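You operate a simulated robot arm through the tools that you are given. There is no shell and no other tool.

Carry out the task below with a simulated robot arm. There is one attempt and no reset: what you move stays moved.

TASK
Whisk up a batter in the large cream bowl.
Fine: egg from the green mug and milk from the tall jug tipped out on the flour, whisked smooth; mug, jug and whisk back. Set down upright: green mug, tall glass jug.

The check looks at the end state, three seconds after you hand in, the way a careful person would. Anything else that was tipped, shoved, dropped, spilled or broken makes it a failure.

THE ROBOT
A 6-joint arm with a fingered hand, fixed in place. Base frame: the origin is at the foot of the arm, x ahead of it, y to its left, z up; the work surface is at about z = 900. Lengths are in mm, angles in degrees, forces in N, time in s.
With the tool pointing down near the work surface it reaches from about 360 to 740 mm from the base axis. Its first joint turns from -115.0 to 115.0 degrees. Payload 4 kg.
Tool frame: the origin (TCP) lies between the finger pads and is the grasp point; the fingertips stand 26 mm ahead of it; z points along the fingers, y is the line along which they close. Largest opening 132 mm; the body of the gripper starts 73 mm behind the TCP. The gripper is a hand of 4 fingers: y runs from the thumb to the fingers, the wrist lies at [0, 0, -239] in the tool frame.
Orientation is that of the tool frame in the base frame, as [roll, pitch, yaw] about the fixed x, y, z axes, in that order (R = Rz(yaw) Ry(pitch) Rx(roll)). With the fingers straight down and closing along the base's y, the tool's x points along the base's -x, its y along +y and its z along -z.

THE INTERFACE
- The arm moves only by the tool jog_arm. Its argument "steps" is a list of rows, each an object of numbers (a shift or turn left out is 0): "dx", "dy", "dz": the shift along the base's x, y, z in mm; "rx", "ry", "rz": the turn, a rotation vector about the base's x, y, z in rad. In form: [{"dx": .., "dy": .., "dz": .., "rx": .., "ry": .., "rz": ..}, ...]. A call has 1 to 20 rows; each row is the pose to reach, as a shift and turn from the pose commanded when the call began. A row lasts 0.2 s, in which the tool goes at most 50 mm and 8.6 degrees; a call with a longer step from one row to the next is refused whole. Where a pose cannot be reached the arm comes as near as it can. A force on the tool above 40 N (or 10 N above the force at the start of the call, whichever is more), or a blocked arm, ends the call early, and 0.2 s more pass. In this call time passes only in rows, and 0.2 s behind the last. The reply holds the time, the measured pose of the TCP, the force on the tool along the base axes, the opening and the grip force, in the units named above and with some noise, with the torque about the TCP (base axes, N m) and any sound that the robot's microphone picked up.
- Cameras (640 x 400 px; columns grow to the right, rows downward): "scene" is fixed at [394.1, 486.3, 1680.3]; the picture's right is [-0.51, 0.86, 0.00], its down [0.86, 0.50, -0.12] and it looks along [-0.10, -0.06, -0.99] (base axes); focal length 329 px, centre (320, 200). "wrist" rides on the gripper at [68, 2, -97] in the tool frame; the picture's right is [-0.03, 1.00, 0.00], its down [-0.82, -0.02, -0.58] and it looks along [-0.58, -0.01, 0.82] (tool axes); focal length 270 px, centre (320, 200).
- camera(camera): a new picture of that camera. No time passes.
- slide_trunk(by): slides the trunk up (or, below 0, down) by that many mm; the arm rides with it, the base frame stays. It gives what a move gives, with no picture.
- set_fingers(finger1, finger2, finger3, thumb_bend): sets how far each is bent, from 0 (flat) to 100 (curled in); at 30 the hand is open as for a grip, at 70 the pads meet at the TCP. One left out holds its place. A second passes; each finger stops where it meets its share of the squeeze, and holds until it gets a number again. It is the only way to open and close the hand. It gives what a move gives, with no picture; readings hold the bend of each and the force on the fingers (four entries, about 0 where the hand has none), thumb and palm.
- locate(camera, pixels): there is no depth. For up to 12 entries [column, row, z] of the newest picture of that camera ("zoom" is the newest enlarged one), the place [x, y] in the base frame at which the ray of that pixel passes the height z, good to about 2 mm, but the place of the scene camera against the robot may be out by one fixed shift of up to 25 mm in any direction. No time passes.
- enlarge(camera, box): a new picture of the part [left, top, right, bottom] of that camera's present view, enlarged. No time passes.
- close_job(): hands the job in; it is judged then, once.

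Open the gripper and draw the arm clear of the work before you hand the job in, unless the task says otherwise.

The tools are called after "Call:" as a command line: name --argument value ..., lists and objects as JSON in quotes. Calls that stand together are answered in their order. jog_arm: Moves the arm, as the interface text tells. Its arguments: {"type":"object","properties":{"steps":{"type":"array","items":{"type":"object","properties":{"dx":{"type":"number"},"dy":{"type":"number"},"dz":{"type":"number"},"rx":{"type":"number"},"ry":{"type":"number"},"rz":{"type":"number"}}}}},"required":["steps"]} The other tools are called the same way: slide_trunk (by) slides the trunk up or down; set_fingers (finger1, finger2, finger3, thumb_bend) moves the fingers one by one; camera (camera) takes a picture; locate (camera, pixels) gives the place at which the rays of pixels pass given heights; enlarge (camera, box) takes an enlarged picture of a part of a camera's view; close_job () hands the job in.

At the start:

```text
clock: 0.0
tool_pos: [340.9, 342.4, 1304.8]
orientation: [-179.9, 0.1, 180.0]
wrist_force: [-0.1, 0.2, 0.1]
wrist_torque: [0.02, 0.0, 0.0]
grip_width: 131.9
finger_force: 0.1
shape: jaw
bend: [30.0, 30.0, 30.0, 30.0]
finger forces: [0.1, 0.0, 0.0, 0.0, 0.0, 0.0]
trunk travel left (down, up): [-900.0, 90.0]
```

scene: 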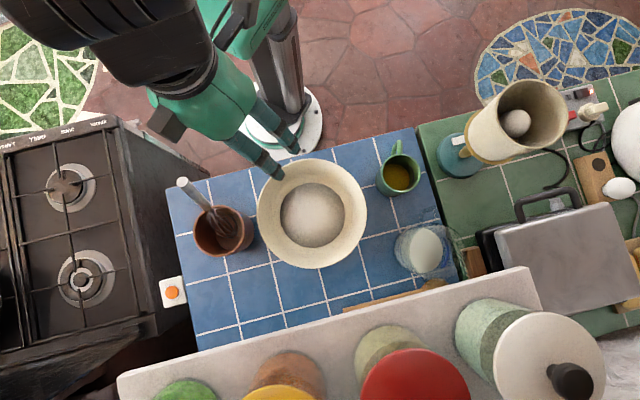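
wrist: 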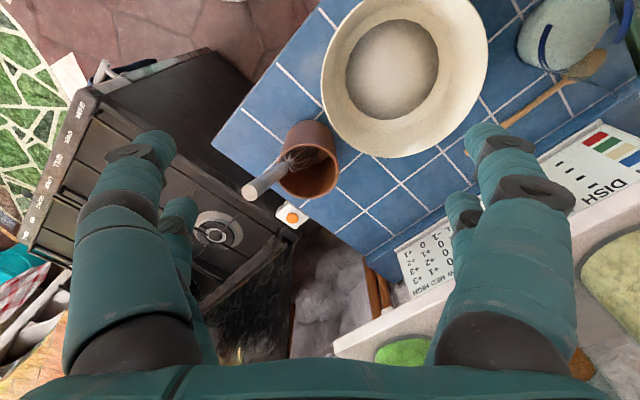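

I start by looking at the scene in more detail: the whisk stands in a brown crock near (225,228), the cream bowl is at (312,213), the green mug at (399,175), and the glass jug at (422,250).

Call:
enlarge --camera "scene" --box '[160, 130, 320, 270]'

Call:
enlarge --camera "scene" --box '[340, 130, 500, 290]'

Call:
enlarge --camera "wrist" --box '[200, 0, 640, 275]'

Call:
locate --camera "scene" --pixels '[[312, 213, 900], [257, 213, 1000], [367, 213, 1000], [312, 160, 1000], [312, 268, 1000], [225, 228, 1000], [399, 175, 1000], [422, 250, 1000], [183, 183, 1100], [167, 187, 900], [416, 128, 900], [196, 348, 900]]'

```text
2.86 times, centred on (240, 200) of scene
```

zoom: 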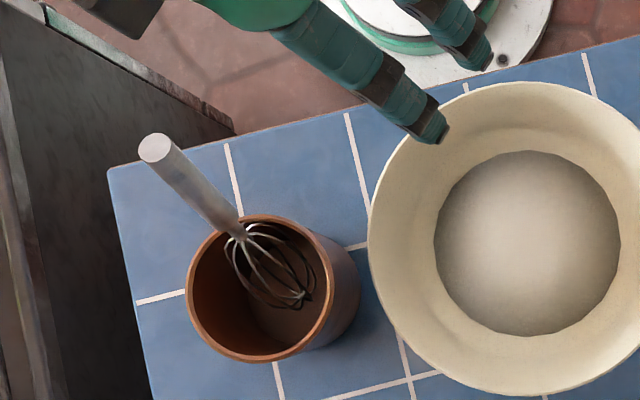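

```text
2.50 times, centred on (420, 210) of scene
```

zoom: 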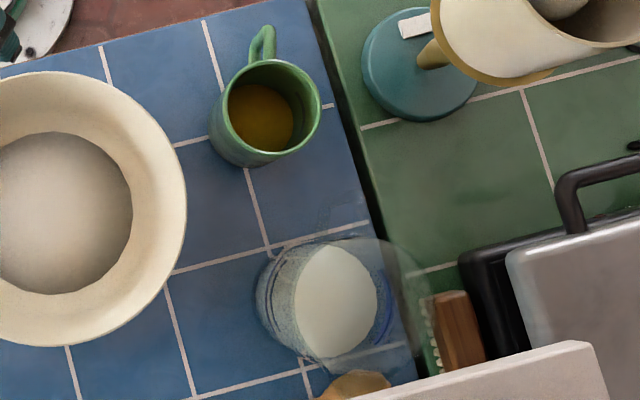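

```text
1.45 times, centred on (420, 138) of wrist
```

zoom: 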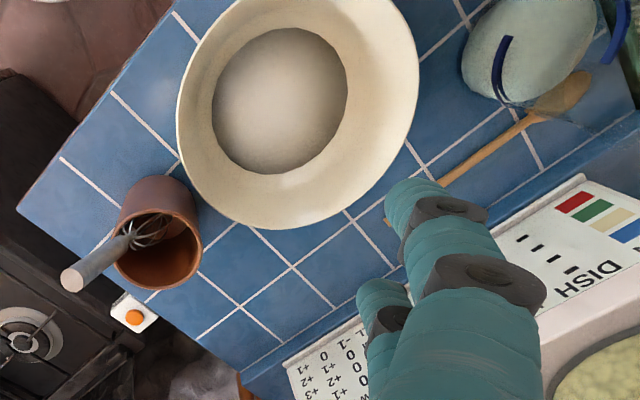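

```text
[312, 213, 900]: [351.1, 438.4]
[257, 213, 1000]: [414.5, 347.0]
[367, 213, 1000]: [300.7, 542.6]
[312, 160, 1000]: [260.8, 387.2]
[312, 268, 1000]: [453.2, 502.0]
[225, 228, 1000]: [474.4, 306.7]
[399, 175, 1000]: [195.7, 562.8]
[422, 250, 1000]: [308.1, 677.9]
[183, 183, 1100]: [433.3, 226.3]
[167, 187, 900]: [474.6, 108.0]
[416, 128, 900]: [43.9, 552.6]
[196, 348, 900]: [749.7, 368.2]
```

The whisk, bowl and mug are visible, but I need heights. I'll locate the same features from the wrist camera (bowl rim extremes, crock, shelf edge) and compare them with the scene camera.

Call:
locate --camera "wrist" --pixels '[[322, 80, 1000], [488, 55, 1000], [390, 158, 1000], [211, 137, 900], [337, 237, 900], [249, 193, 1100], [333, 340, 1200], [333, 340, 1100], [308, 160, 1000], [540, 20, 900], [570, 130, 900], [500, 125, 900]]'

Call:
locate --camera "scene" --pixels '[[167, 187, 900], [196, 348, 900], [119, 378, 1200], [528, 268, 1200], [119, 378, 1100], [528, 268, 1100], [119, 378, 1300], [528, 268, 1300], [183, 183, 1150], [433, 288, 900], [345, 310, 900], [458, 280, 900]]'

```text
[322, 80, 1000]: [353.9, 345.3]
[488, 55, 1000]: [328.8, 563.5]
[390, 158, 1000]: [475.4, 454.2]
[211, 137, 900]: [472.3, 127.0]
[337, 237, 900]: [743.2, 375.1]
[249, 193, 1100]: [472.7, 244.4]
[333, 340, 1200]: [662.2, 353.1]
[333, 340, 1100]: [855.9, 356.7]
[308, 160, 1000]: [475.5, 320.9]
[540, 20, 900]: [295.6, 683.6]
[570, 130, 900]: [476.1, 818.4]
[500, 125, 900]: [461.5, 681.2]
```

```text
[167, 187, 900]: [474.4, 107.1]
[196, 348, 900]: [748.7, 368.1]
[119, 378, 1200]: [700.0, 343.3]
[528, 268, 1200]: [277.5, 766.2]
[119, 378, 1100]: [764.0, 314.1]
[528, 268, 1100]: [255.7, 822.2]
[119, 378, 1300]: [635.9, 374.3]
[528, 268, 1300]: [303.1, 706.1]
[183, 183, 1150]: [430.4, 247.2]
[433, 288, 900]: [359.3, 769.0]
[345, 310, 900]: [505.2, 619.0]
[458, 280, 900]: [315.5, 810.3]
```

The counter corner differs about 20 mm in y between cameras, so the scene camera has a shift; the wrist camera is the one to trust. I'll move sideways at the same height to view the mug and jug with the wrist camera.

Call:
jog_arm --steps '[{"dx": -15, "dy": 40}, {"dx": -30, "dy": 80}, {"dx": -45, "dy": 120}, {"dx": -60, "dy": 160}, {"dx": -75, "dy": 200}]'

Call:
camera --camera "wrist"

Call:
camera --camera "scene"

```text
clock: 1.2
tool_pos: [264.8, 544.9, 1302.7]
orientation: [-179.8, 0.0, 180.0]
wrist_force: [-0.6, -0.5, -0.3]
wrist_torque: [-0.07, 0.03, 0.01]
grip_width: 132.0
finger_force: 0.1
shape: jaw
bend: [30.0, 30.0, 30.0, 30.0]
finger forces: [0.0, 0.0, 0.0, 0.1, 0.0, 0.0]
trunk travel left (down, up): [-900.0, 90.0]
```

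```text
taken
```

wrist: 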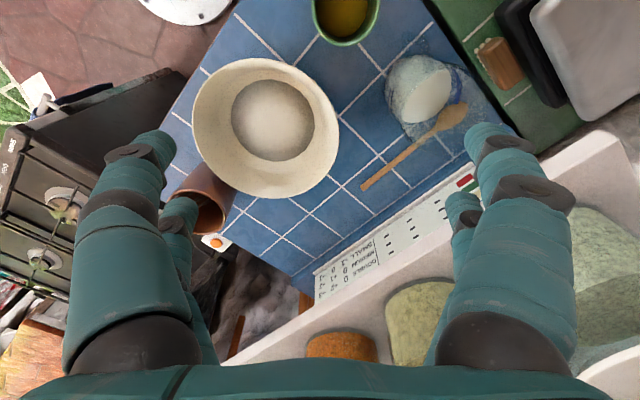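

```text
taken
```

scene: 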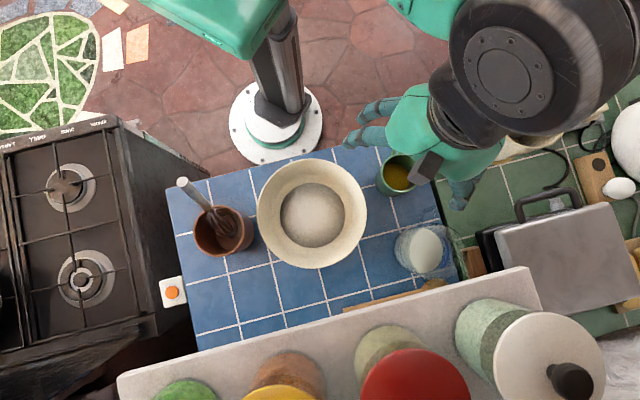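

Now the jug (at ~(425,90)) and mug (~(345,15)) are both in the wrist view. I enlarge the jug and shelf regions.

Call:
enlarge --camera "wrist" --box '[300, 0, 540, 150]'

Call:
locate --camera "wrist" --pixels '[[193, 110, 1000], [339, 132, 1000], [275, 59, 1000], [260, 198, 1000], [345, 45, 1000], [313, 10, 1000], [378, 10, 1000], [605, 135, 1200], [310, 270, 1100], [365, 187, 900], [605, 135, 1300], [605, 135, 1100]]'

Call:
locate --camera "scene" --pixels '[[345, 310, 900], [424, 176, 1000], [380, 192, 1000], [398, 197, 1000], [312, 160, 1000], [312, 268, 1000], [257, 213, 1000], [367, 213, 1000]]'

```text
2.67 times, centred on (420, 75) of wrist
```

zoom: 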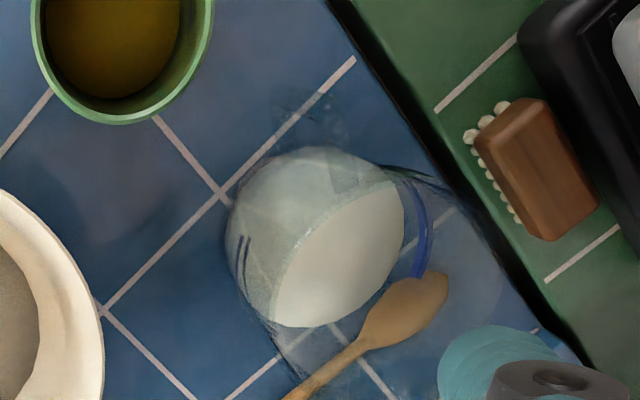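

```text
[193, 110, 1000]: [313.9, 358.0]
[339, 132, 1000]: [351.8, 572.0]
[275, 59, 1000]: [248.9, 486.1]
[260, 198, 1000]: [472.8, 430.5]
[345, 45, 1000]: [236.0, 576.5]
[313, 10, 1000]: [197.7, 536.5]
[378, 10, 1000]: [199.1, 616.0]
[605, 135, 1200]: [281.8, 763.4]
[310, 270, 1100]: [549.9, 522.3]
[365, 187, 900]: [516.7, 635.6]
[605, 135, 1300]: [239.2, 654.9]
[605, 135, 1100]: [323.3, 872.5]
```

```text
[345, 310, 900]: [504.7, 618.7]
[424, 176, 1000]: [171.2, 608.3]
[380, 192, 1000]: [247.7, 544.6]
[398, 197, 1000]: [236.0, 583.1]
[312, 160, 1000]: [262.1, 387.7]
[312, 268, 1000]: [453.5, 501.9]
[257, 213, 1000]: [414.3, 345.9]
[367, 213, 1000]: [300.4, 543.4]
```

I'll calibrate the scene camera's shift with matching tile grout intersections (zoom (225,200) and (102,312) match scene px (399.2,229.2) and (360,240)).

Call:
locate --camera "zoom" --pixels '[[225, 200, 900], [102, 312, 900]]'

Call:
locate --camera "scene" --pixels '[[399.2, 229.2, 900], [360, 240, 900]]'

Call:
enlarge --camera "scene" --box '[370, 190, 490, 310]'

```text
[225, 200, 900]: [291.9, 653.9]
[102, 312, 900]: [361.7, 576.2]
```

```text
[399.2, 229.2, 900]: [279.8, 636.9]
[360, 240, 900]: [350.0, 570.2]
```

```text
3.33 times, centred on (430, 250) of scene
```

zoom: 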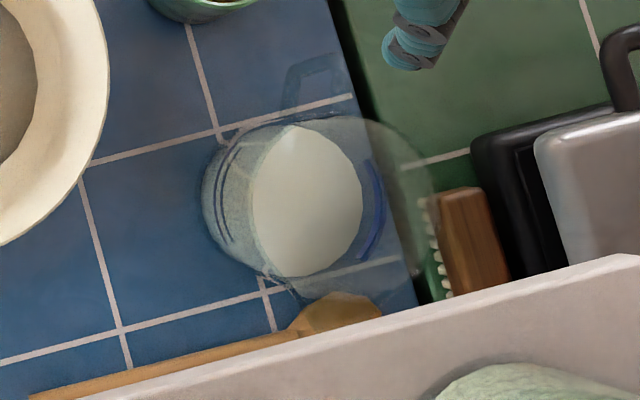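

I'll take an enlarged look at the hand in the scene to understand the finger arrangement.

Call:
enlarge --camera "scene" --box '[330, 60, 520, 220]'

Call:
enlarge --camera "wrist" --box '[60, 100, 640, 400]'

```text
2.50 times, centred on (425, 140) of scene
```

zoom: 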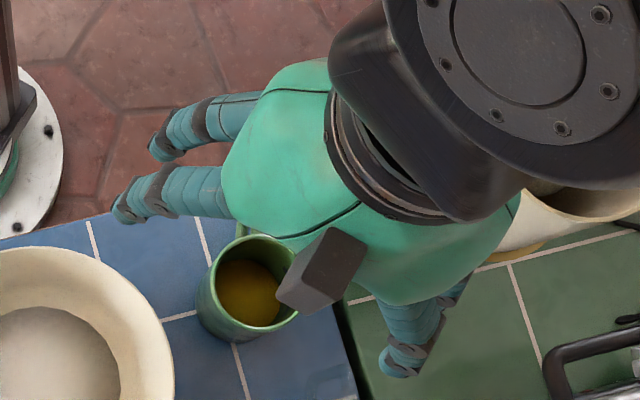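

```text
1.10 times, centred on (350, 250) of wrist
```

zoom: 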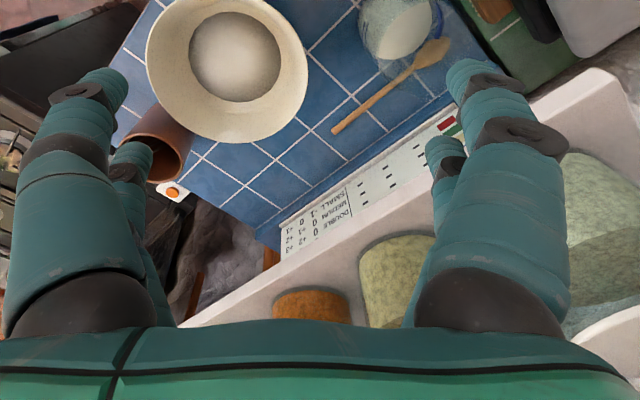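

The hand seems to have two digits on each side. I'll curl each one briefly to learn which is which (hand is in free air at z 1300).

Call:
set_fingers --finger1 60

Call:
camera --camera "wrist"

Call:
set_fingers --finger1 30 --thumb_bend 60

Call:
camera --camera "wrist"

```text
clock: 2.2
tool_pos: [265.0, 542.2, 1305.2]
orientation: [179.9, 0.0, 180.0]
wrist_force: [-0.3, -0.3, -0.2]
wrist_torque: [0.03, -0.01, 0.0]
grip_width: 83.3
finger_force: 0.0
shape: fingers
bend: [60.0, 30.0, 30.0, 30.0]
finger forces: [0.0, 0.1, 0.1, 0.1, 0.1, 0.0]
trunk travel left (down, up): [-900.0, 90.0]
```

```text
taken
```

wrist: 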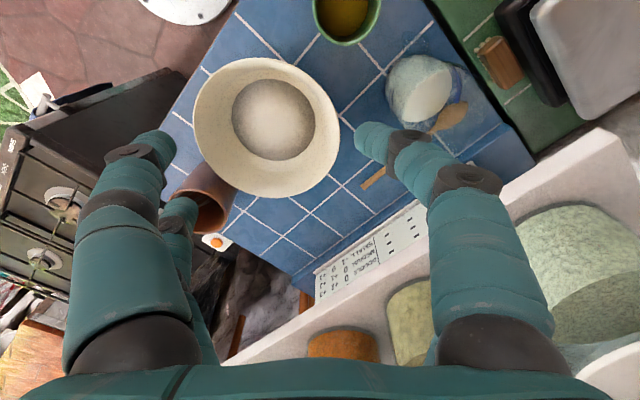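

```text
clock: 3.2
tool_pos: [264.1, 542.8, 1305.3]
orientation: [180.0, -0.1, 180.0]
wrist_force: [-0.3, -0.1, 0.7]
wrist_torque: [-0.01, 0.01, 0.02]
grip_width: 82.8
finger_force: 0.1
shape: fingers
bend: [30.0, 30.0, 30.0, 60.0]
finger forces: [0.1, 0.0, 0.0, 0.0, 0.0, 0.1]
trunk travel left (down, up): [-900.0, 90.0]
```

```text
taken
```

wrist: 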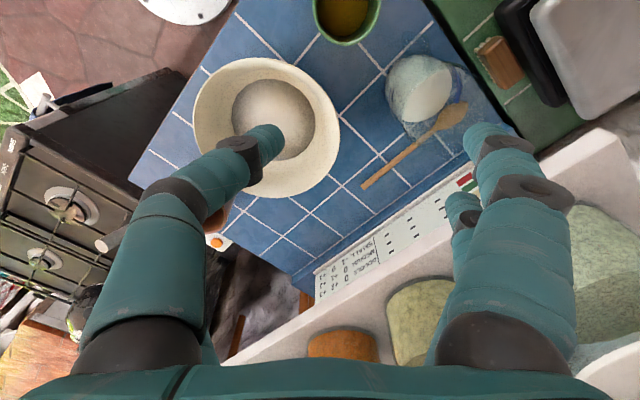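

Finger1 is the near right digit, thumb the left. Now check finger2 and finger3.

Call:
set_fingers --finger2 60 --thumb_bend 30

Call:
camera --camera "wrist"

Call:
set_fingers --finger2 30 --finger3 60

Call:
camera --camera "wrist"

```text
clock: 4.2
tool_pos: [265.2, 543.4, 1303.8]
orientation: [179.9, 0.0, -180.0]
wrist_force: [0.9, -0.4, 0.2]
wrist_torque: [0.01, -0.01, -0.03]
grip_width: 132.5
finger_force: 0.0
shape: fingers
bend: [30.0, 60.0, 30.0, 30.0]
finger forces: [0.0, 0.1, 0.0, 0.0, 0.1, 0.1]
trunk travel left (down, up): [-900.0, 90.0]
```

```text
taken
```

wrist: 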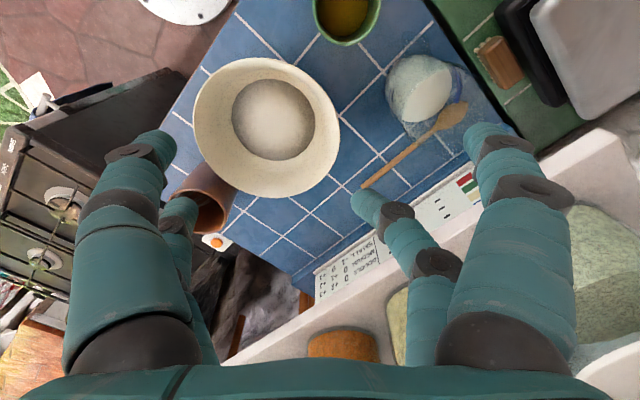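

```text
clock: 5.2
tool_pos: [264.3, 542.4, 1304.9]
orientation: [-179.9, 0.0, -180.0]
wrist_force: [0.1, 0.2, -0.8]
wrist_torque: [0.02, 0.03, -0.01]
grip_width: 132.3
finger_force: 0.0
shape: fingers
bend: [30.0, 30.0, 60.0, 30.0]
finger forces: [0.0, 0.0, 0.0, 0.0, 0.0, 0.0]
trunk travel left (down, up): [-900.0, 90.0]
```

```text
taken
```

wrist: 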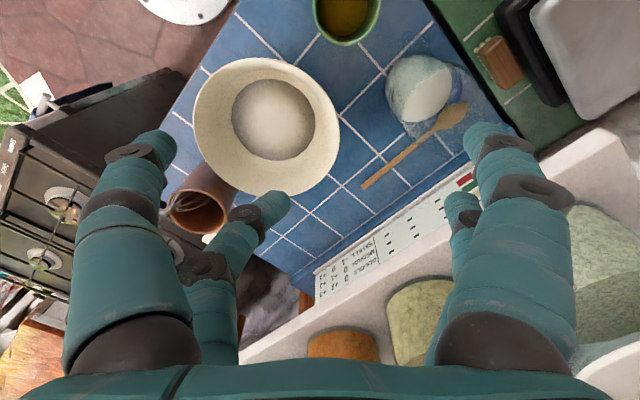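

Digits form a 2×2 gripper: thumb/finger1 (near camera) and finger3/finger2 (far). I restore finger3 to 30 and test rotating the wrist about the vertical so the camera sits on the outer side, preparing for side grasps.

Call:
set_fingers --finger3 30

Call:
jog_arm --steps '[{"rz": -0.145}, {"rz": -0.29}, {"rz": -0.435}, {"rz": -0.58}, {"rz": -0.725}, {"rz": -0.87}, {"rz": -1.015}, {"rz": -1.16}, {"rz": -1.305}, {"rz": -1.45}, {"rz": -1.595}, {"rz": -1.74}, {"rz": -1.885}]'

Call:
camera --camera "wrist"

Call:
camera --camera "scene"

```text
clock: 6.2
tool_pos: [265.0, 542.5, 1305.0]
orientation: [180.0, 0.0, -180.0]
wrist_force: [0.6, 1.1, -0.1]
wrist_torque: [0.01, 0.0, -0.03]
grip_width: 132.7
finger_force: 0.1
shape: fingers
bend: [30.0, 30.0, 30.0, 30.0]
finger forces: [0.1, 0.0, 0.1, 0.0, 0.1, 0.0]
trunk travel left (down, up): [-900.0, 90.0]
```

```text
clock: 9.0
tool_pos: [265.5, 542.3, 1303.4]
orientation: [180.0, 0.0, 71.9]
wrist_force: [0.3, 0.9, 0.0]
wrist_torque: [0.02, -0.03, -0.02]
grip_width: 132.7
finger_force: 0.0
shape: fingers
bend: [30.0, 30.0, 30.0, 30.0]
finger forces: [0.0, 0.0, 0.0, 0.0, 0.0, 0.0]
trunk travel left (down, up): [-900.0, 90.0]
```

```text
taken
```

wrist: 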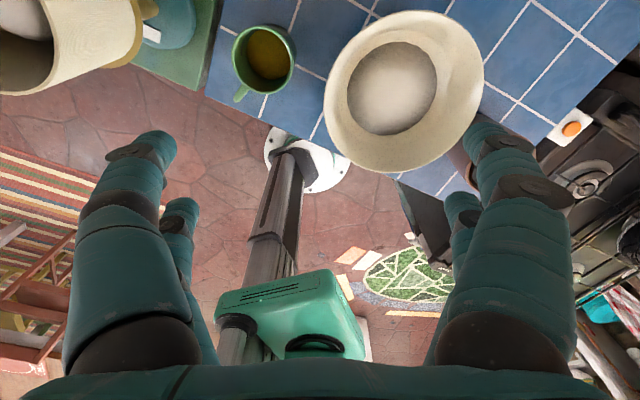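

```text
taken
```

scene: 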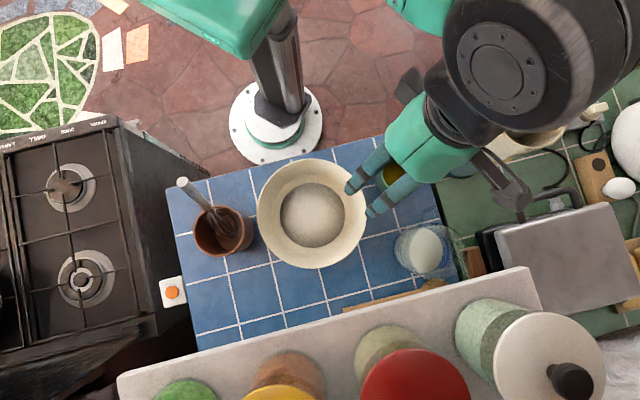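

The wrist turned fine; bowl rim computes to centre ≈(363,458), radius ≈112, rim z≈1000. Now I enlarge the mug (around (265,60)) in this view for triangulating.

Call:
enlarge --camera "wrist" --box '[190, 0, 350, 120]'

Call:
enlarge --camera "wrist" --box '[0, 0, 240, 130]'

```text
3.33 times, centred on (270, 60) of wrist
```

zoom: 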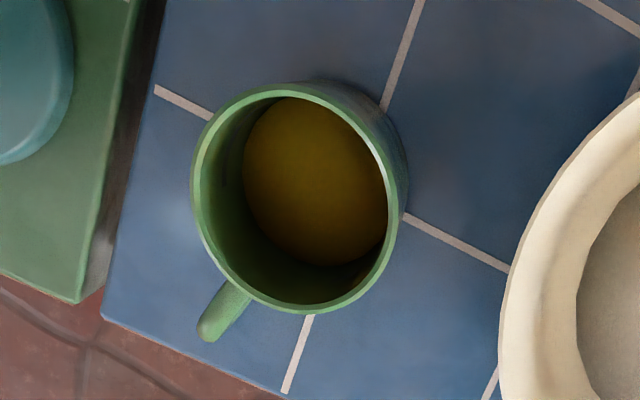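

```text
2.67 times, centred on (120, 65) of wrist
```

zoom: 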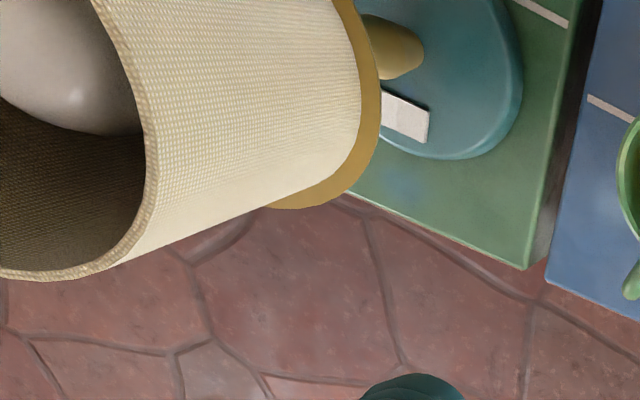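

Now locate mug rim points and handle from this view at candidate heights, plus bowl rim points for a third check.

Call:
locate --camera "wrist" --pixels '[[231.6, 57, 1000], [293.4, 60, 1000], [256.5, 25.5, 1000], [265.5, 93.6, 1000], [236.4, 100.5, 960], [261.6, 60, 1000], [261.6, 60, 980], [324, 88, 1000], [485, 75, 1000], [385, 172, 1000], [410, 10, 1000]]'

Call:
locate --camera "zoom" --pixels '[[525, 268, 900], [640, 318, 900], [0, 275, 1250], [150, 180, 1250], [375, 130, 1100], [100, 0, 1250]]'

```text
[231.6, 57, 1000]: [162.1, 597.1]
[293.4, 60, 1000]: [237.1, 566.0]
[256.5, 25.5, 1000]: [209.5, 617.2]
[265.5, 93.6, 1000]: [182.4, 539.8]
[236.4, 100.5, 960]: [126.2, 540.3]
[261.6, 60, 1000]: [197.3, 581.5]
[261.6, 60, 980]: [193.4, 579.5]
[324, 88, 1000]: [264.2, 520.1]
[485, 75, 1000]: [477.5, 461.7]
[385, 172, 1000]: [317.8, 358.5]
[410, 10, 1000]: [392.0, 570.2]
```

```text
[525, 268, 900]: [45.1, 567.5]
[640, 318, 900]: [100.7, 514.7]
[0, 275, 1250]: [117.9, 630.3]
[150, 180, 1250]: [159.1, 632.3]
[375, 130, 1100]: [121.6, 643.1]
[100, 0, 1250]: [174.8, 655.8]
```

Mug rim: centre ≈(196,578), radius ≈40, rim z≈990, handle pointing to ≈210° (towards the robot). I test tilting the hand to horizontal (pointing outward, camera on top) in free air here, to learn the arm's range.

Call:
jog_arm --steps '[{"rx": 0.138, "ry": -0.045}, {"rx": 0.276, "ry": -0.09}, {"rx": 0.414, "ry": -0.134}, {"rx": 0.552, "ry": -0.179}, {"rx": 0.69, "ry": -0.224}, {"rx": 0.827, "ry": -0.269}, {"rx": 0.965, "ry": -0.314}, {"rx": 1.103, "ry": -0.358}, {"rx": 1.241, "ry": -0.403}, {"rx": 1.379, "ry": -0.448}, {"rx": 1.494, "ry": -0.485}]'

Call:
camera --camera "wrist"

Call:
camera --camera "scene"

```text
clock: 11.4
tool_pos: [265.3, 544.6, 1304.0]
orientation: [130.3, -89.9, 121.9]
wrist_force: [1.1, 0.4, 0.1]
wrist_torque: [-0.01, -0.03, 0.0]
grip_width: 133.0
finger_force: 0.1
shape: fingers
bend: [30.0, 30.0, 30.0, 30.0]
finger forces: [0.1, 0.0, 0.1, 0.1, 0.1, 0.0]
out of reach, approached as far as the arm can: row 7, 8
trunk travel left (down, up): [-900.0, 90.0]
```

```text
taken
```

wrist: 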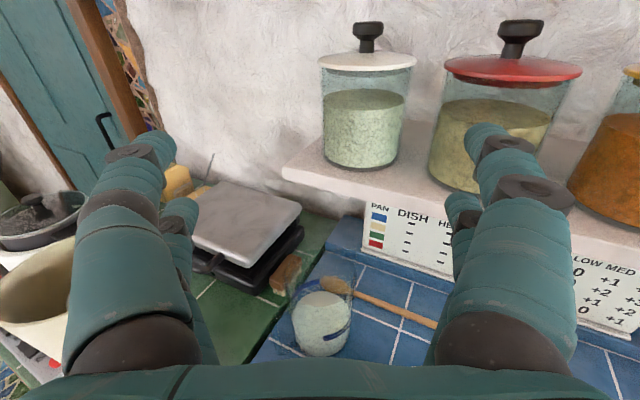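

```text
taken
```

scene: 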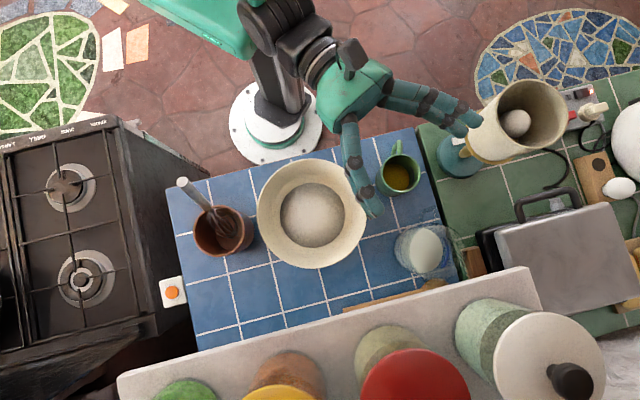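

Horizontal pose is reachable, with the camera on top giving a nice view of the jug (at (320,320)). I move slightly away from the lamp and test the roll about the pointing axis toward the right (positive roll) in free air.

Call:
jog_arm --steps '[{"dx": 30, "dy": -30}, {"dx": 60, "dy": -60}, {"dx": 60, "dy": -60, "rx": 0.045, "ry": 0.138}, {"dx": 60, "dy": -60, "rx": 0.09, "ry": 0.276}, {"dx": 60, "dy": -60, "rx": 0.134, "ry": 0.414}, {"dx": 60, "dy": -60, "rx": 0.179, "ry": 0.552}, {"dx": 60, "dy": -60, "rx": 0.224, "ry": 0.69}, {"dx": 60, "dy": -60, "rx": 0.269, "ry": 0.827}, {"dx": 60, "dy": -60, "rx": 0.314, "ry": 0.965}, {"dx": 60, "dy": -60, "rx": 0.358, "ry": 1.103}, {"dx": 60, "dy": -60, "rx": 0.403, "ry": 1.241}, {"dx": 60, "dy": -60, "rx": 0.448, "ry": 1.379}, {"dx": 60, "dy": -60, "rx": 0.493, "ry": 1.517}, {"dx": 60, "dy": -60, "rx": 0.538, "ry": 1.655}, {"dx": 60, "dy": -60, "rx": 0.583, "ry": 1.793}, {"dx": 60, "dy": -60, "rx": 0.628, "ry": 1.931}, {"dx": 60, "dy": -60, "rx": 0.673, "ry": 2.069}]'

```text
clock: 15.0
tool_pos: [198.2, 540.5, 1470.8]
orientation: [-97.1, 32.3, -27.6]
wrist_force: [1.0, 0.5, -0.3]
wrist_torque: [0.0, -0.02, 0.0]
grip_width: 133.0
finger_force: 0.0
shape: fingers
bend: [30.0, 30.0, 30.0, 30.0]
finger forces: [0.0, 0.1, 0.0, 0.1, 0.0, 0.0]
out of reach, approached as far as the arm can: row 11, 12, 13, 14, 15, 16, 17
trunk travel left (down, up): [-900.0, 90.0]
```

The positive roll runs out around 75°, so the joint limit lies there. Let me look at where the arm is now.

Call:
camera --camera "scene"

Call:
jog_arm --steps '[{"dz": 1}]'

```text
taken
```

scene: 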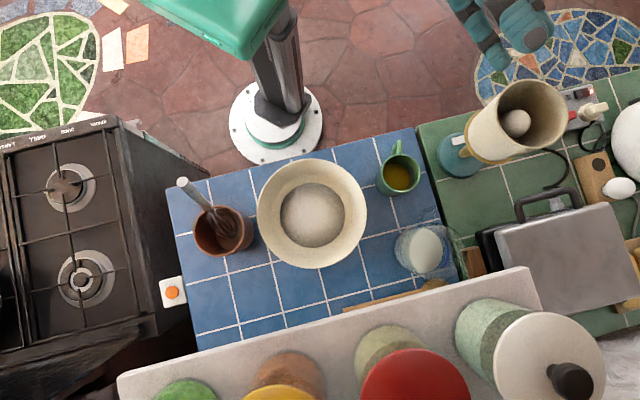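

```text
clock: 15.4
tool_pos: [198.3, 539.3, 1473.6]
orientation: [-97.0, 32.2, -27.6]
wrist_force: [-0.7, -0.1, -0.5]
wrist_torque: [0.02, 0.01, 0.01]
grip_width: 132.9
finger_force: 0.0
shape: fingers
bend: [30.0, 30.0, 30.0, 30.0]
finger forces: [0.0, 0.0, 0.1, 0.1, 0.1, 0.0]
trunk travel left (down, up): [-900.0, 90.0]
```

The arm ended rolled ~120° at z≈1471, away from everything. I roll it back about its pointing axis while moving to a comfortable free pose.

Call:
jog_arm --steps '[{"dx": 5, "dy": 1, "dz": -5, "rx": -0.0563, "ry": -0.1274, "rz": 0.0144}, {"dx": 10, "dy": 2, "dz": -10, "rx": -0.1126, "ry": -0.2548, "rz": 0.0288}, {"dx": 15, "dy": 3, "dz": -15, "rx": -0.1689, "ry": -0.3822, "rz": 0.0432}, {"dx": 20, "dy": 4, "dz": -20, "rx": -0.2252, "ry": -0.5096, "rz": 0.0576}, {"dx": 25, "dy": 5, "dz": -25, "rx": -0.2815, "ry": -0.637, "rz": 0.072}, {"dx": 30, "dy": 6, "dz": -30, "rx": -0.3378, "ry": -0.7644, "rz": 0.0864}, {"dx": 35, "dy": 7, "dz": -35, "rx": -0.3941, "ry": -0.8918, "rz": 0.1008}, {"dx": 40, "dy": 8, "dz": -40, "rx": -0.4504, "ry": -1.0192, "rz": 0.1152}, {"dx": 45, "dy": 9, "dz": -45, "rx": -0.5067, "ry": -1.1466, "rz": 0.1296}, {"dx": 50, "dy": 10, "dz": -50, "rx": -0.563, "ry": -1.274, "rz": 0.144}, {"dx": 55, "dy": 11, "dz": -55, "rx": -0.6193, "ry": -1.4014, "rz": 0.1584}, {"dx": 60, "dy": 12, "dz": -60, "rx": -0.6756, "ry": -1.5288, "rz": 0.1728}, {"dx": 65, "dy": 13, "dz": -65, "rx": -0.7319, "ry": -1.6562, "rz": 0.1872}, {"dx": 70, "dy": 14, "dz": -70, "rx": -0.7882, "ry": -1.7836, "rz": 0.2016}, {"dx": 75, "dy": 15, "dz": -75, "rx": -0.8445, "ry": -1.911, "rz": 0.216}]'

Call:
camera --camera "scene"

```text
clock: 18.6
tool_pos: [271.0, 553.0, 1400.8]
orientation: [-163.0, -83.8, 49.1]
wrist_force: [-0.1, 0.3, -0.4]
wrist_torque: [0.02, 0.0, -0.04]
grip_width: 133.1
finger_force: 0.1
shape: fingers
bend: [30.0, 30.0, 30.0, 30.0]
finger forces: [0.0, 0.0, 0.1, 0.0, 0.0, 0.1]
trunk travel left (down, up): [-900.0, 90.0]
```

```text
taken
```

scene: 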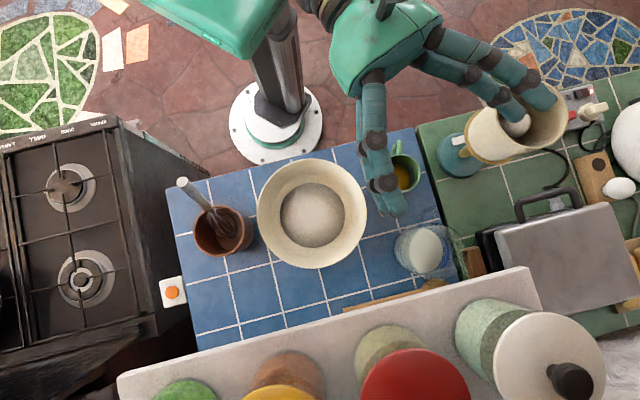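

The hand is back to a near-horizontal, camera-up pose. I now go to a candidate pouring pose above the bowl (TCP ≈(390,452,1150), pointing ≈85°) with the empty hand, to check reach before touching anything.

Call:
jog_arm --steps '[{"dx": 12, "dy": -10, "dz": -25, "rz": 0.033}, {"dx": 24, "dy": -20, "dz": -50, "rz": 0.066}, {"dx": 36, "dy": -30, "dz": -75, "rz": 0.099}, {"dx": 48, "dy": -40, "dz": -100, "rz": 0.132}, {"dx": 60, "dy": -50, "dz": -125, "rz": 0.165}, {"dx": 72, "dy": -60, "dz": -150, "rz": 0.198}, {"dx": 84, "dy": -70, "dz": -175, "rz": 0.231}, {"dx": 96, "dy": -80, "dz": -200, "rz": 0.264}, {"dx": 108, "dy": -90, "dz": -225, "rz": 0.297}, {"dx": 120, "dy": -100, "dz": -250, "rz": 0.33}]'

Call:
camera --camera "wrist"

Call:
camera --camera "scene"

```text
clock: 20.8
tool_pos: [390.5, 451.5, 1153.1]
orientation: [-161.2, -83.8, 66.4]
wrist_force: [0.6, -0.5, 0.7]
wrist_torque: [0.01, 0.03, 0.03]
grip_width: 132.8
finger_force: 0.0
shape: fingers
bend: [30.0, 30.0, 30.0, 30.0]
finger forces: [0.0, 0.0, 0.1, 0.0, 0.0, 0.0]
trunk travel left (down, up): [-900.0, 90.0]
```

```text
taken
```

wrist: 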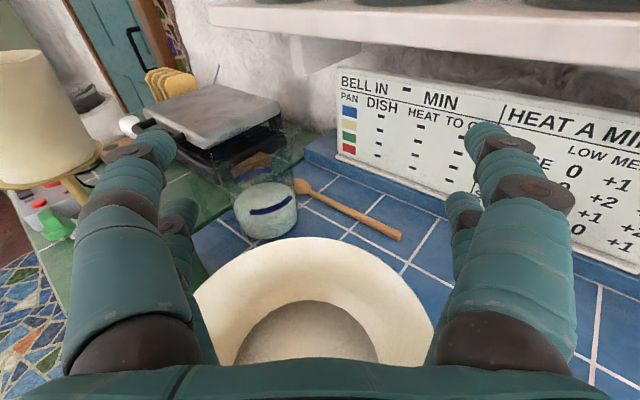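

```text
taken
```

scene: 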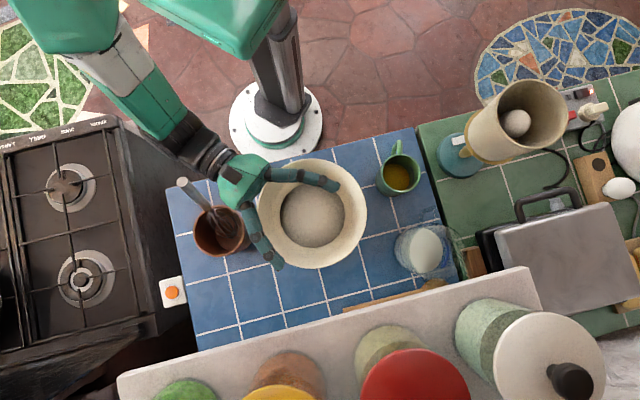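

Pose reached with no contact. The jug is now nicely visible near (265,200) in the wrist view; I enlarge it and the whisk region in the scene.

Call:
enlarge --camera "wrist" --box '[190, 130, 350, 260]'

Call:
enlarge --camera "scene" --box '[160, 130, 300, 270]'

```text
3.08 times, centred on (270, 195) of wrist
```

zoom: 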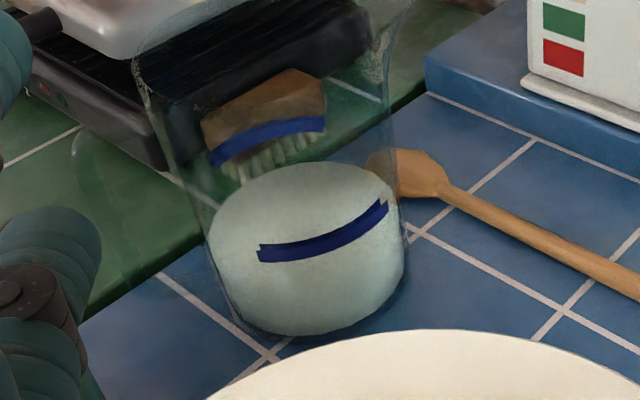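

```text
2.86 times, centred on (230, 200) of scene
```

zoom: 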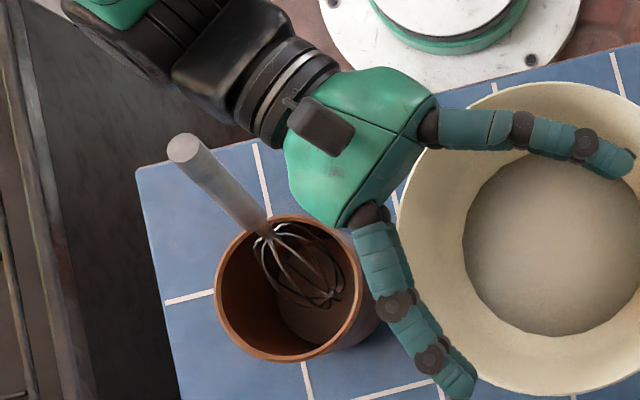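

The whisk's handle tip triangulates to ≈(441,262,1150), close to this approach side, so I prefer to pour with the hand pointing at ≈20° (wrist on the other side). I swing there in free air, keeping the wrist radius large.

Call:
jog_arm --steps '[{"dx": 8, "dy": 14, "dz": 12, "rz": -0.14}, {"dx": 16, "dy": 28, "dz": 24, "rz": -0.28}, {"dx": 24, "dy": 40, "dz": 36, "rz": -0.42}, {"dx": 30, "dy": 50, "dz": 48, "rz": -0.56}, {"dx": 24, "dy": 35, "dz": 48, "rz": -0.7}, {"dx": 16, "dy": 18, "dz": 48, "rz": -0.84}, {"dx": 8, "dy": 0, "dz": 48, "rz": -0.98}, {"dx": -8, "dy": -20, "dz": 40, "rz": -1.12}]'

Call:
camera --camera "scene"

Call:
camera --camera "wrist"

```text
clock: 22.6
tool_pos: [385.2, 433.4, 1190.0]
orientation: [-162.1, -83.8, 2.9]
wrist_force: [-0.2, 0.2, 0.2]
wrist_torque: [-0.02, 0.0, 0.0]
grip_width: 133.3
finger_force: 0.1
shape: fingers
bend: [30.0, 30.0, 30.0, 30.0]
finger forces: [0.1, 0.0, 0.0, 0.0, 0.1, 0.0]
trunk travel left (down, up): [-900.0, 90.0]
```

```text
taken
```

scene: 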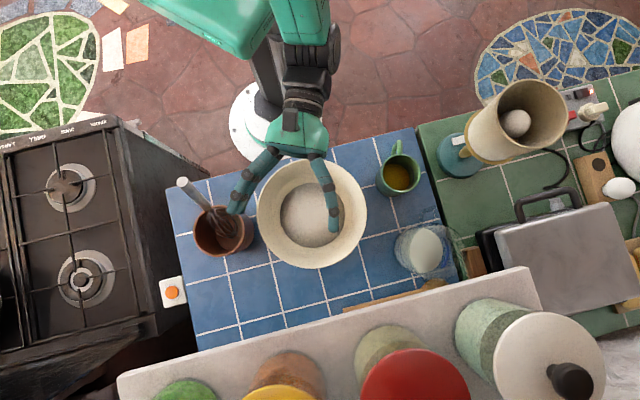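

```text
taken
```

wrist: 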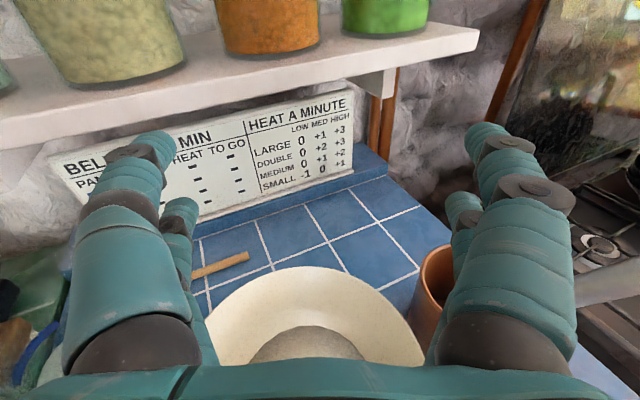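

Reached well. Now I test the roll to the left (−130°) about the pointing axis at this pose with the empty hand; lowest part stays around z 1110, above the bowl rim at 1000.

Call:
jog_arm --steps '[{"rx": -0.135, "ry": -0.0515, "rz": 0.0148}, {"rx": -0.269, "ry": -0.103, "rz": 0.0296}, {"rx": -0.404, "ry": -0.1545, "rz": 0.0444}, {"rx": -0.539, "ry": -0.206, "rz": 0.0592}, {"rx": -0.674, "ry": -0.2575, "rz": 0.074}, {"rx": -0.808, "ry": -0.309, "rz": 0.0888}, {"rx": -0.943, "ry": -0.3605, "rz": 0.1036}, {"rx": -1.078, "ry": -0.412, "rz": 0.1184}, {"rx": -1.212, "ry": -0.4635, "rz": 0.1332}, {"rx": -1.347, "ry": -0.515, "rz": 0.148}, {"rx": -1.482, "ry": -0.5665, "rz": 0.1628}, {"rx": -1.616, "ry": -0.618, "rz": 0.1776}, {"rx": -1.751, "ry": -0.6695, "rz": 0.1924}, {"rx": -1.886, "ry": -0.721, "rz": 0.2072}, {"rx": -2.02, "ry": -0.7725, "rz": 0.222}, {"rx": -2.155, "ry": -0.824, "rz": 0.2368}]'

Call:
camera --camera "scene"

```text
clock: 26.0
tool_pos: [384.0, 432.3, 1191.4]
orientation: [97.9, 40.8, 115.9]
wrist_force: [0.1, 0.3, 0.2]
wrist_torque: [0.03, 0.04, 0.0]
grip_width: 132.9
finger_force: 0.0
shape: fingers
bend: [30.0, 30.0, 30.0, 30.0]
finger forces: [0.0, 0.0, 0.0, 0.0, 0.0, 0.1]
trunk travel left (down, up): [-900.0, 90.0]
```

```text
taken
```

scene: 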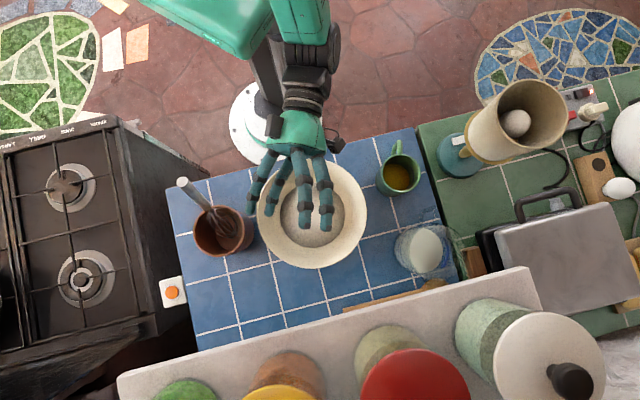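

Full left roll works without problems. I roll back to upright.

Call:
jog_arm --steps '[{"rx": 0.135, "ry": 0.0515, "rz": -0.0148}, {"rx": 0.269, "ry": 0.103, "rz": -0.0296}, {"rx": 0.404, "ry": 0.1545, "rz": -0.0444}, {"rx": 0.539, "ry": 0.206, "rz": -0.0592}, {"rx": 0.674, "ry": 0.2575, "rz": -0.074}, {"rx": 0.808, "ry": 0.309, "rz": -0.0888}, {"rx": 0.943, "ry": 0.3605, "rz": -0.1036}, {"rx": 1.078, "ry": 0.412, "rz": -0.1184}, {"rx": 1.212, "ry": 0.4635, "rz": -0.1332}, {"rx": 1.347, "ry": 0.515, "rz": -0.148}, {"rx": 1.482, "ry": 0.5665, "rz": -0.1628}, {"rx": 1.616, "ry": 0.618, "rz": -0.1776}, {"rx": 1.751, "ry": 0.6695, "rz": -0.1924}, {"rx": 1.886, "ry": 0.721, "rz": -0.2072}, {"rx": 2.02, "ry": 0.7725, "rz": -0.222}, {"rx": 2.155, "ry": 0.824, "rz": -0.2368}]'

```text
clock: 29.4
tool_pos: [384.0, 431.9, 1190.0]
orientation: [-160.6, -83.6, 1.4]
wrist_force: [1.0, 0.1, 0.0]
wrist_torque: [0.02, -0.01, 0.01]
grip_width: 133.1
finger_force: 0.1
shape: fingers
bend: [30.0, 30.0, 30.0, 30.0]
finger forces: [0.0, 0.0, 0.1, 0.0, 0.1, 0.0]
trunk travel left (down, up): [-900.0, 90.0]
```

I now check the lamp's location via the scene camera (base (460,155), shade rim (530,115)) because my mug approach passes near it.

Call:
camera --camera "scene"

Call:
locate --camera "scene" --pixels '[[460, 155, 910], [441, 160, 910], [480, 140, 1050], [470, 160, 1050], [532, 112, 1250], [500, 90, 1250], [500, 150, 1250], [565, 110, 1250], [398, 143, 960], [500, 90, 1200], [500, 150, 1200]]'

Call:
enlarge --camera "scene" --box '[370, 60, 590, 220]'

```text
taken
```

scene: 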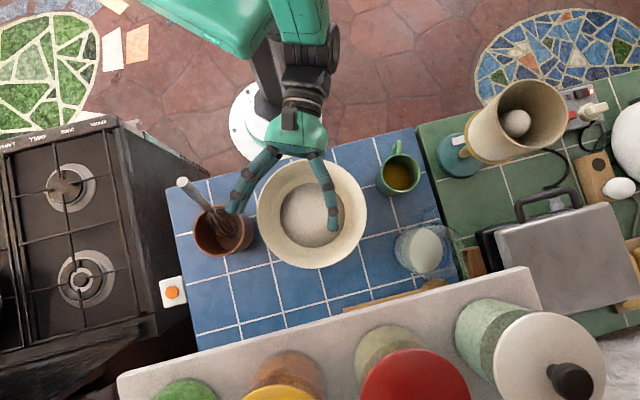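

```text
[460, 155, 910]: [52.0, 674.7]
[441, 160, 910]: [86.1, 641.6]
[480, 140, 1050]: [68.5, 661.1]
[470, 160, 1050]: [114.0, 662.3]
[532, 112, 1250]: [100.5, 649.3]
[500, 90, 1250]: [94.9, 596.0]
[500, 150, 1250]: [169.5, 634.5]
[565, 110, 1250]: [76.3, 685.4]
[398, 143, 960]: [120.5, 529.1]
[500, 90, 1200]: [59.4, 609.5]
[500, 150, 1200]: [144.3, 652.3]
```

```text
2.50 times, centred on (480, 140) of scene
```

zoom: 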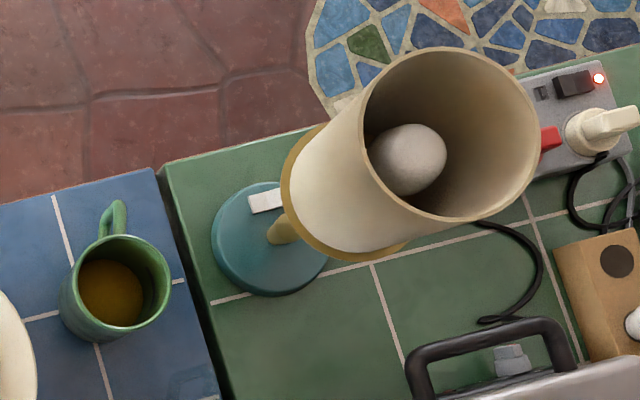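

Lamp: axis ≈(76,685), shade radius ≈57 from z≈1060 to 1190. I'll approach the mug pointing at ≈42° tilted 35° down, which clears the lamp by ~100 mm laterally; first I pre-shape the fingers to about 100 mm opening and move to a stand-off about 120 mm back.

Call:
set_fingers --finger1 38 --finger2 38 --finger3 38 --thumb_bend 38

Call:
jog_arm --steps '[{"dx": -33, "dy": 9, "dz": 0, "rx": -0.033, "ry": 0.054, "rz": 0.045}, {"dx": -66, "dy": 19, "dz": 0, "rx": -0.067, "ry": 0.109, "rz": 0.089}, {"dx": -100, "dy": 28, "dz": 0, "rx": -0.1, "ry": 0.163, "rz": 0.134}, {"dx": -133, "dy": 38, "dz": -10, "rx": -0.134, "ry": 0.218, "rz": 0.179}, {"dx": -166, "dy": 47, "dz": -20, "rx": -0.167, "ry": 0.272, "rz": 0.223}, {"dx": -200, "dy": 57, "dz": -30, "rx": -0.2, "ry": 0.326, "rz": 0.268}, {"dx": -233, "dy": 66, "dz": -40, "rx": -0.234, "ry": 0.381, "rz": 0.312}, {"dx": -266, "dy": 76, "dz": -50, "rx": -0.267, "ry": 0.435, "rz": 0.357}]'

Call:
camera --camera "wrist"

Call:
camera --camera "scene"

```text
clock: 30.4
tool_pos: [384.2, 431.4, 1190.1]
orientation: [-161.7, -83.7, 2.5]
wrist_force: [-0.4, -0.3, -0.8]
wrist_torque: [-0.01, 0.01, 0.01]
grip_width: 107.2
finger_force: 0.1
shape: fingers
bend: [38.0, 38.0, 38.0, 38.0]
finger forces: [0.0, 0.1, 0.0, 0.1, 0.1, 0.0]
trunk travel left (down, up): [-900.0, 90.0]
```

```text
clock: 32.2
tool_pos: [115.5, 506.1, 1139.4]
orientation: [-177.3, -54.9, 38.6]
wrist_force: [-0.1, -0.4, 0.6]
wrist_torque: [0.03, -0.02, 0.0]
grip_width: 107.1
finger_force: 0.1
shape: fingers
bend: [38.0, 38.0, 38.0, 38.0]
finger forces: [0.0, 0.0, 0.0, 0.1, 0.1, 0.1]
trunk travel left (down, up): [-900.0, 90.0]
```

```text
taken
```

wrist: 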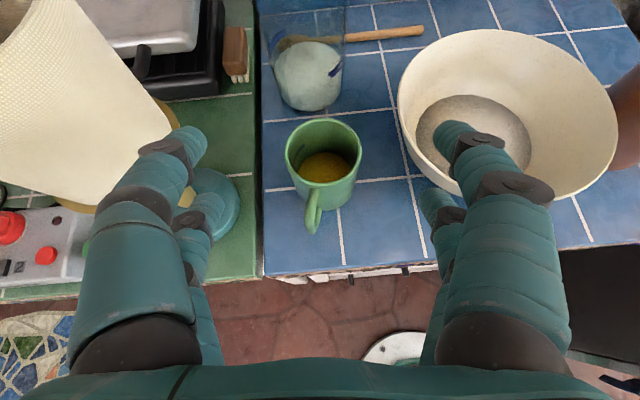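

```text
taken
```

scene: 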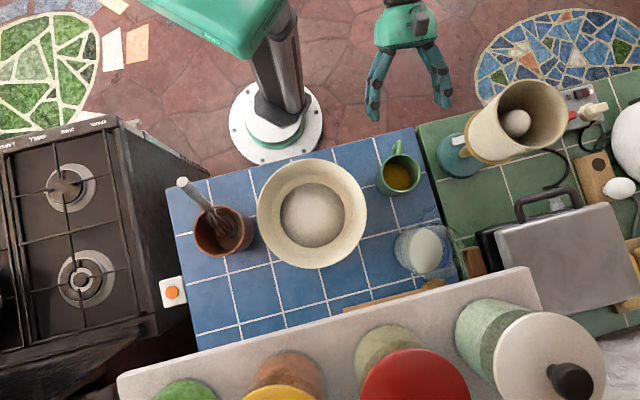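

Very good view: mug at (323,160) with handle pointing towards me (314,210), jug at (305,75). I enlarge both.

Call:
enlarge --camera "wrist" --box '[260, 100, 400, 240]'

Call:
locate --camera "zoom" --pixels '[[320, 55, 990]]'

Call:
enlarge --camera "wrist" --box '[240, 0, 400, 120]'

```text
2.86 times, centred on (330, 170) of wrist
```

zoom: 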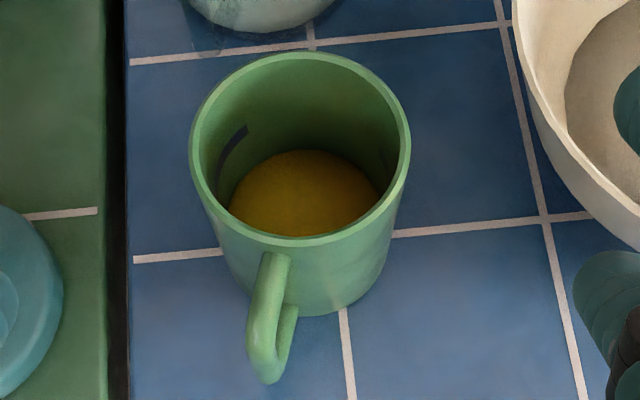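

```text
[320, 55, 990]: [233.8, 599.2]
```

```text
3.33 times, centred on (320, 60) of wrist
```

zoom: 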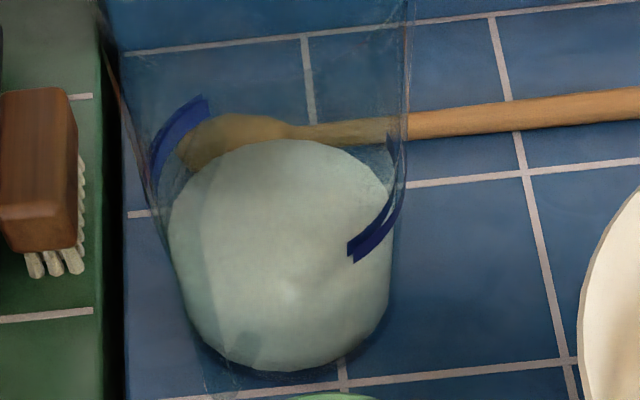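

Locate mug rim extremes, base near edge and handle end from this closer picture.

Call:
locate --camera "wrist" --pixels '[[284.5, 147.3, 990], [361.5, 152.5, 990], [323, 117.5, 990], [323, 184, 990], [330, 210, 900], [311.8, 233, 930], [284.5, 147.3, 1000], [361.5, 152.5, 1000], [323, 117.5, 1000], [323, 184, 1000], [309, 192, 970], [306, 222, 940]]'

Call:
locate --camera "zoom" --pixels '[[290, 372, 900], [180, 300, 910], [392, 290, 910], [170, 210, 950], [400, 190, 950], [275, 140, 970], [345, 358, 900], [520, 172, 900], [405, 5, 1070], [100, 5, 1070], [110, 60, 1070]]'

```text
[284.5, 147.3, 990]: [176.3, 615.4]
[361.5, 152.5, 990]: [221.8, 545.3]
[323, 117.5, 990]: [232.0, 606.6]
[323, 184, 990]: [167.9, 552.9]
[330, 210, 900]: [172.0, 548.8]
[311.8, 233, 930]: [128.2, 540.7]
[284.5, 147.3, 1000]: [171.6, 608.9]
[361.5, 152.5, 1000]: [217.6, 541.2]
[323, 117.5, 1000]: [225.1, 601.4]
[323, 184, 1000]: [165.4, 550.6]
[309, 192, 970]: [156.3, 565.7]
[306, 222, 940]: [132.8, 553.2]
```

```text
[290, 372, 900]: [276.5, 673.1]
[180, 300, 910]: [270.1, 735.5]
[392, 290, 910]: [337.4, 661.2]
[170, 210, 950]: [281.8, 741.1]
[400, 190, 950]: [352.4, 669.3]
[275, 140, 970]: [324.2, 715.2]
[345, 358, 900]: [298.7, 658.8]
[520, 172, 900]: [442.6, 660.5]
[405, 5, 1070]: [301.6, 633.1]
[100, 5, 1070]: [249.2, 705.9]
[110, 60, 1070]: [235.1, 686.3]
```

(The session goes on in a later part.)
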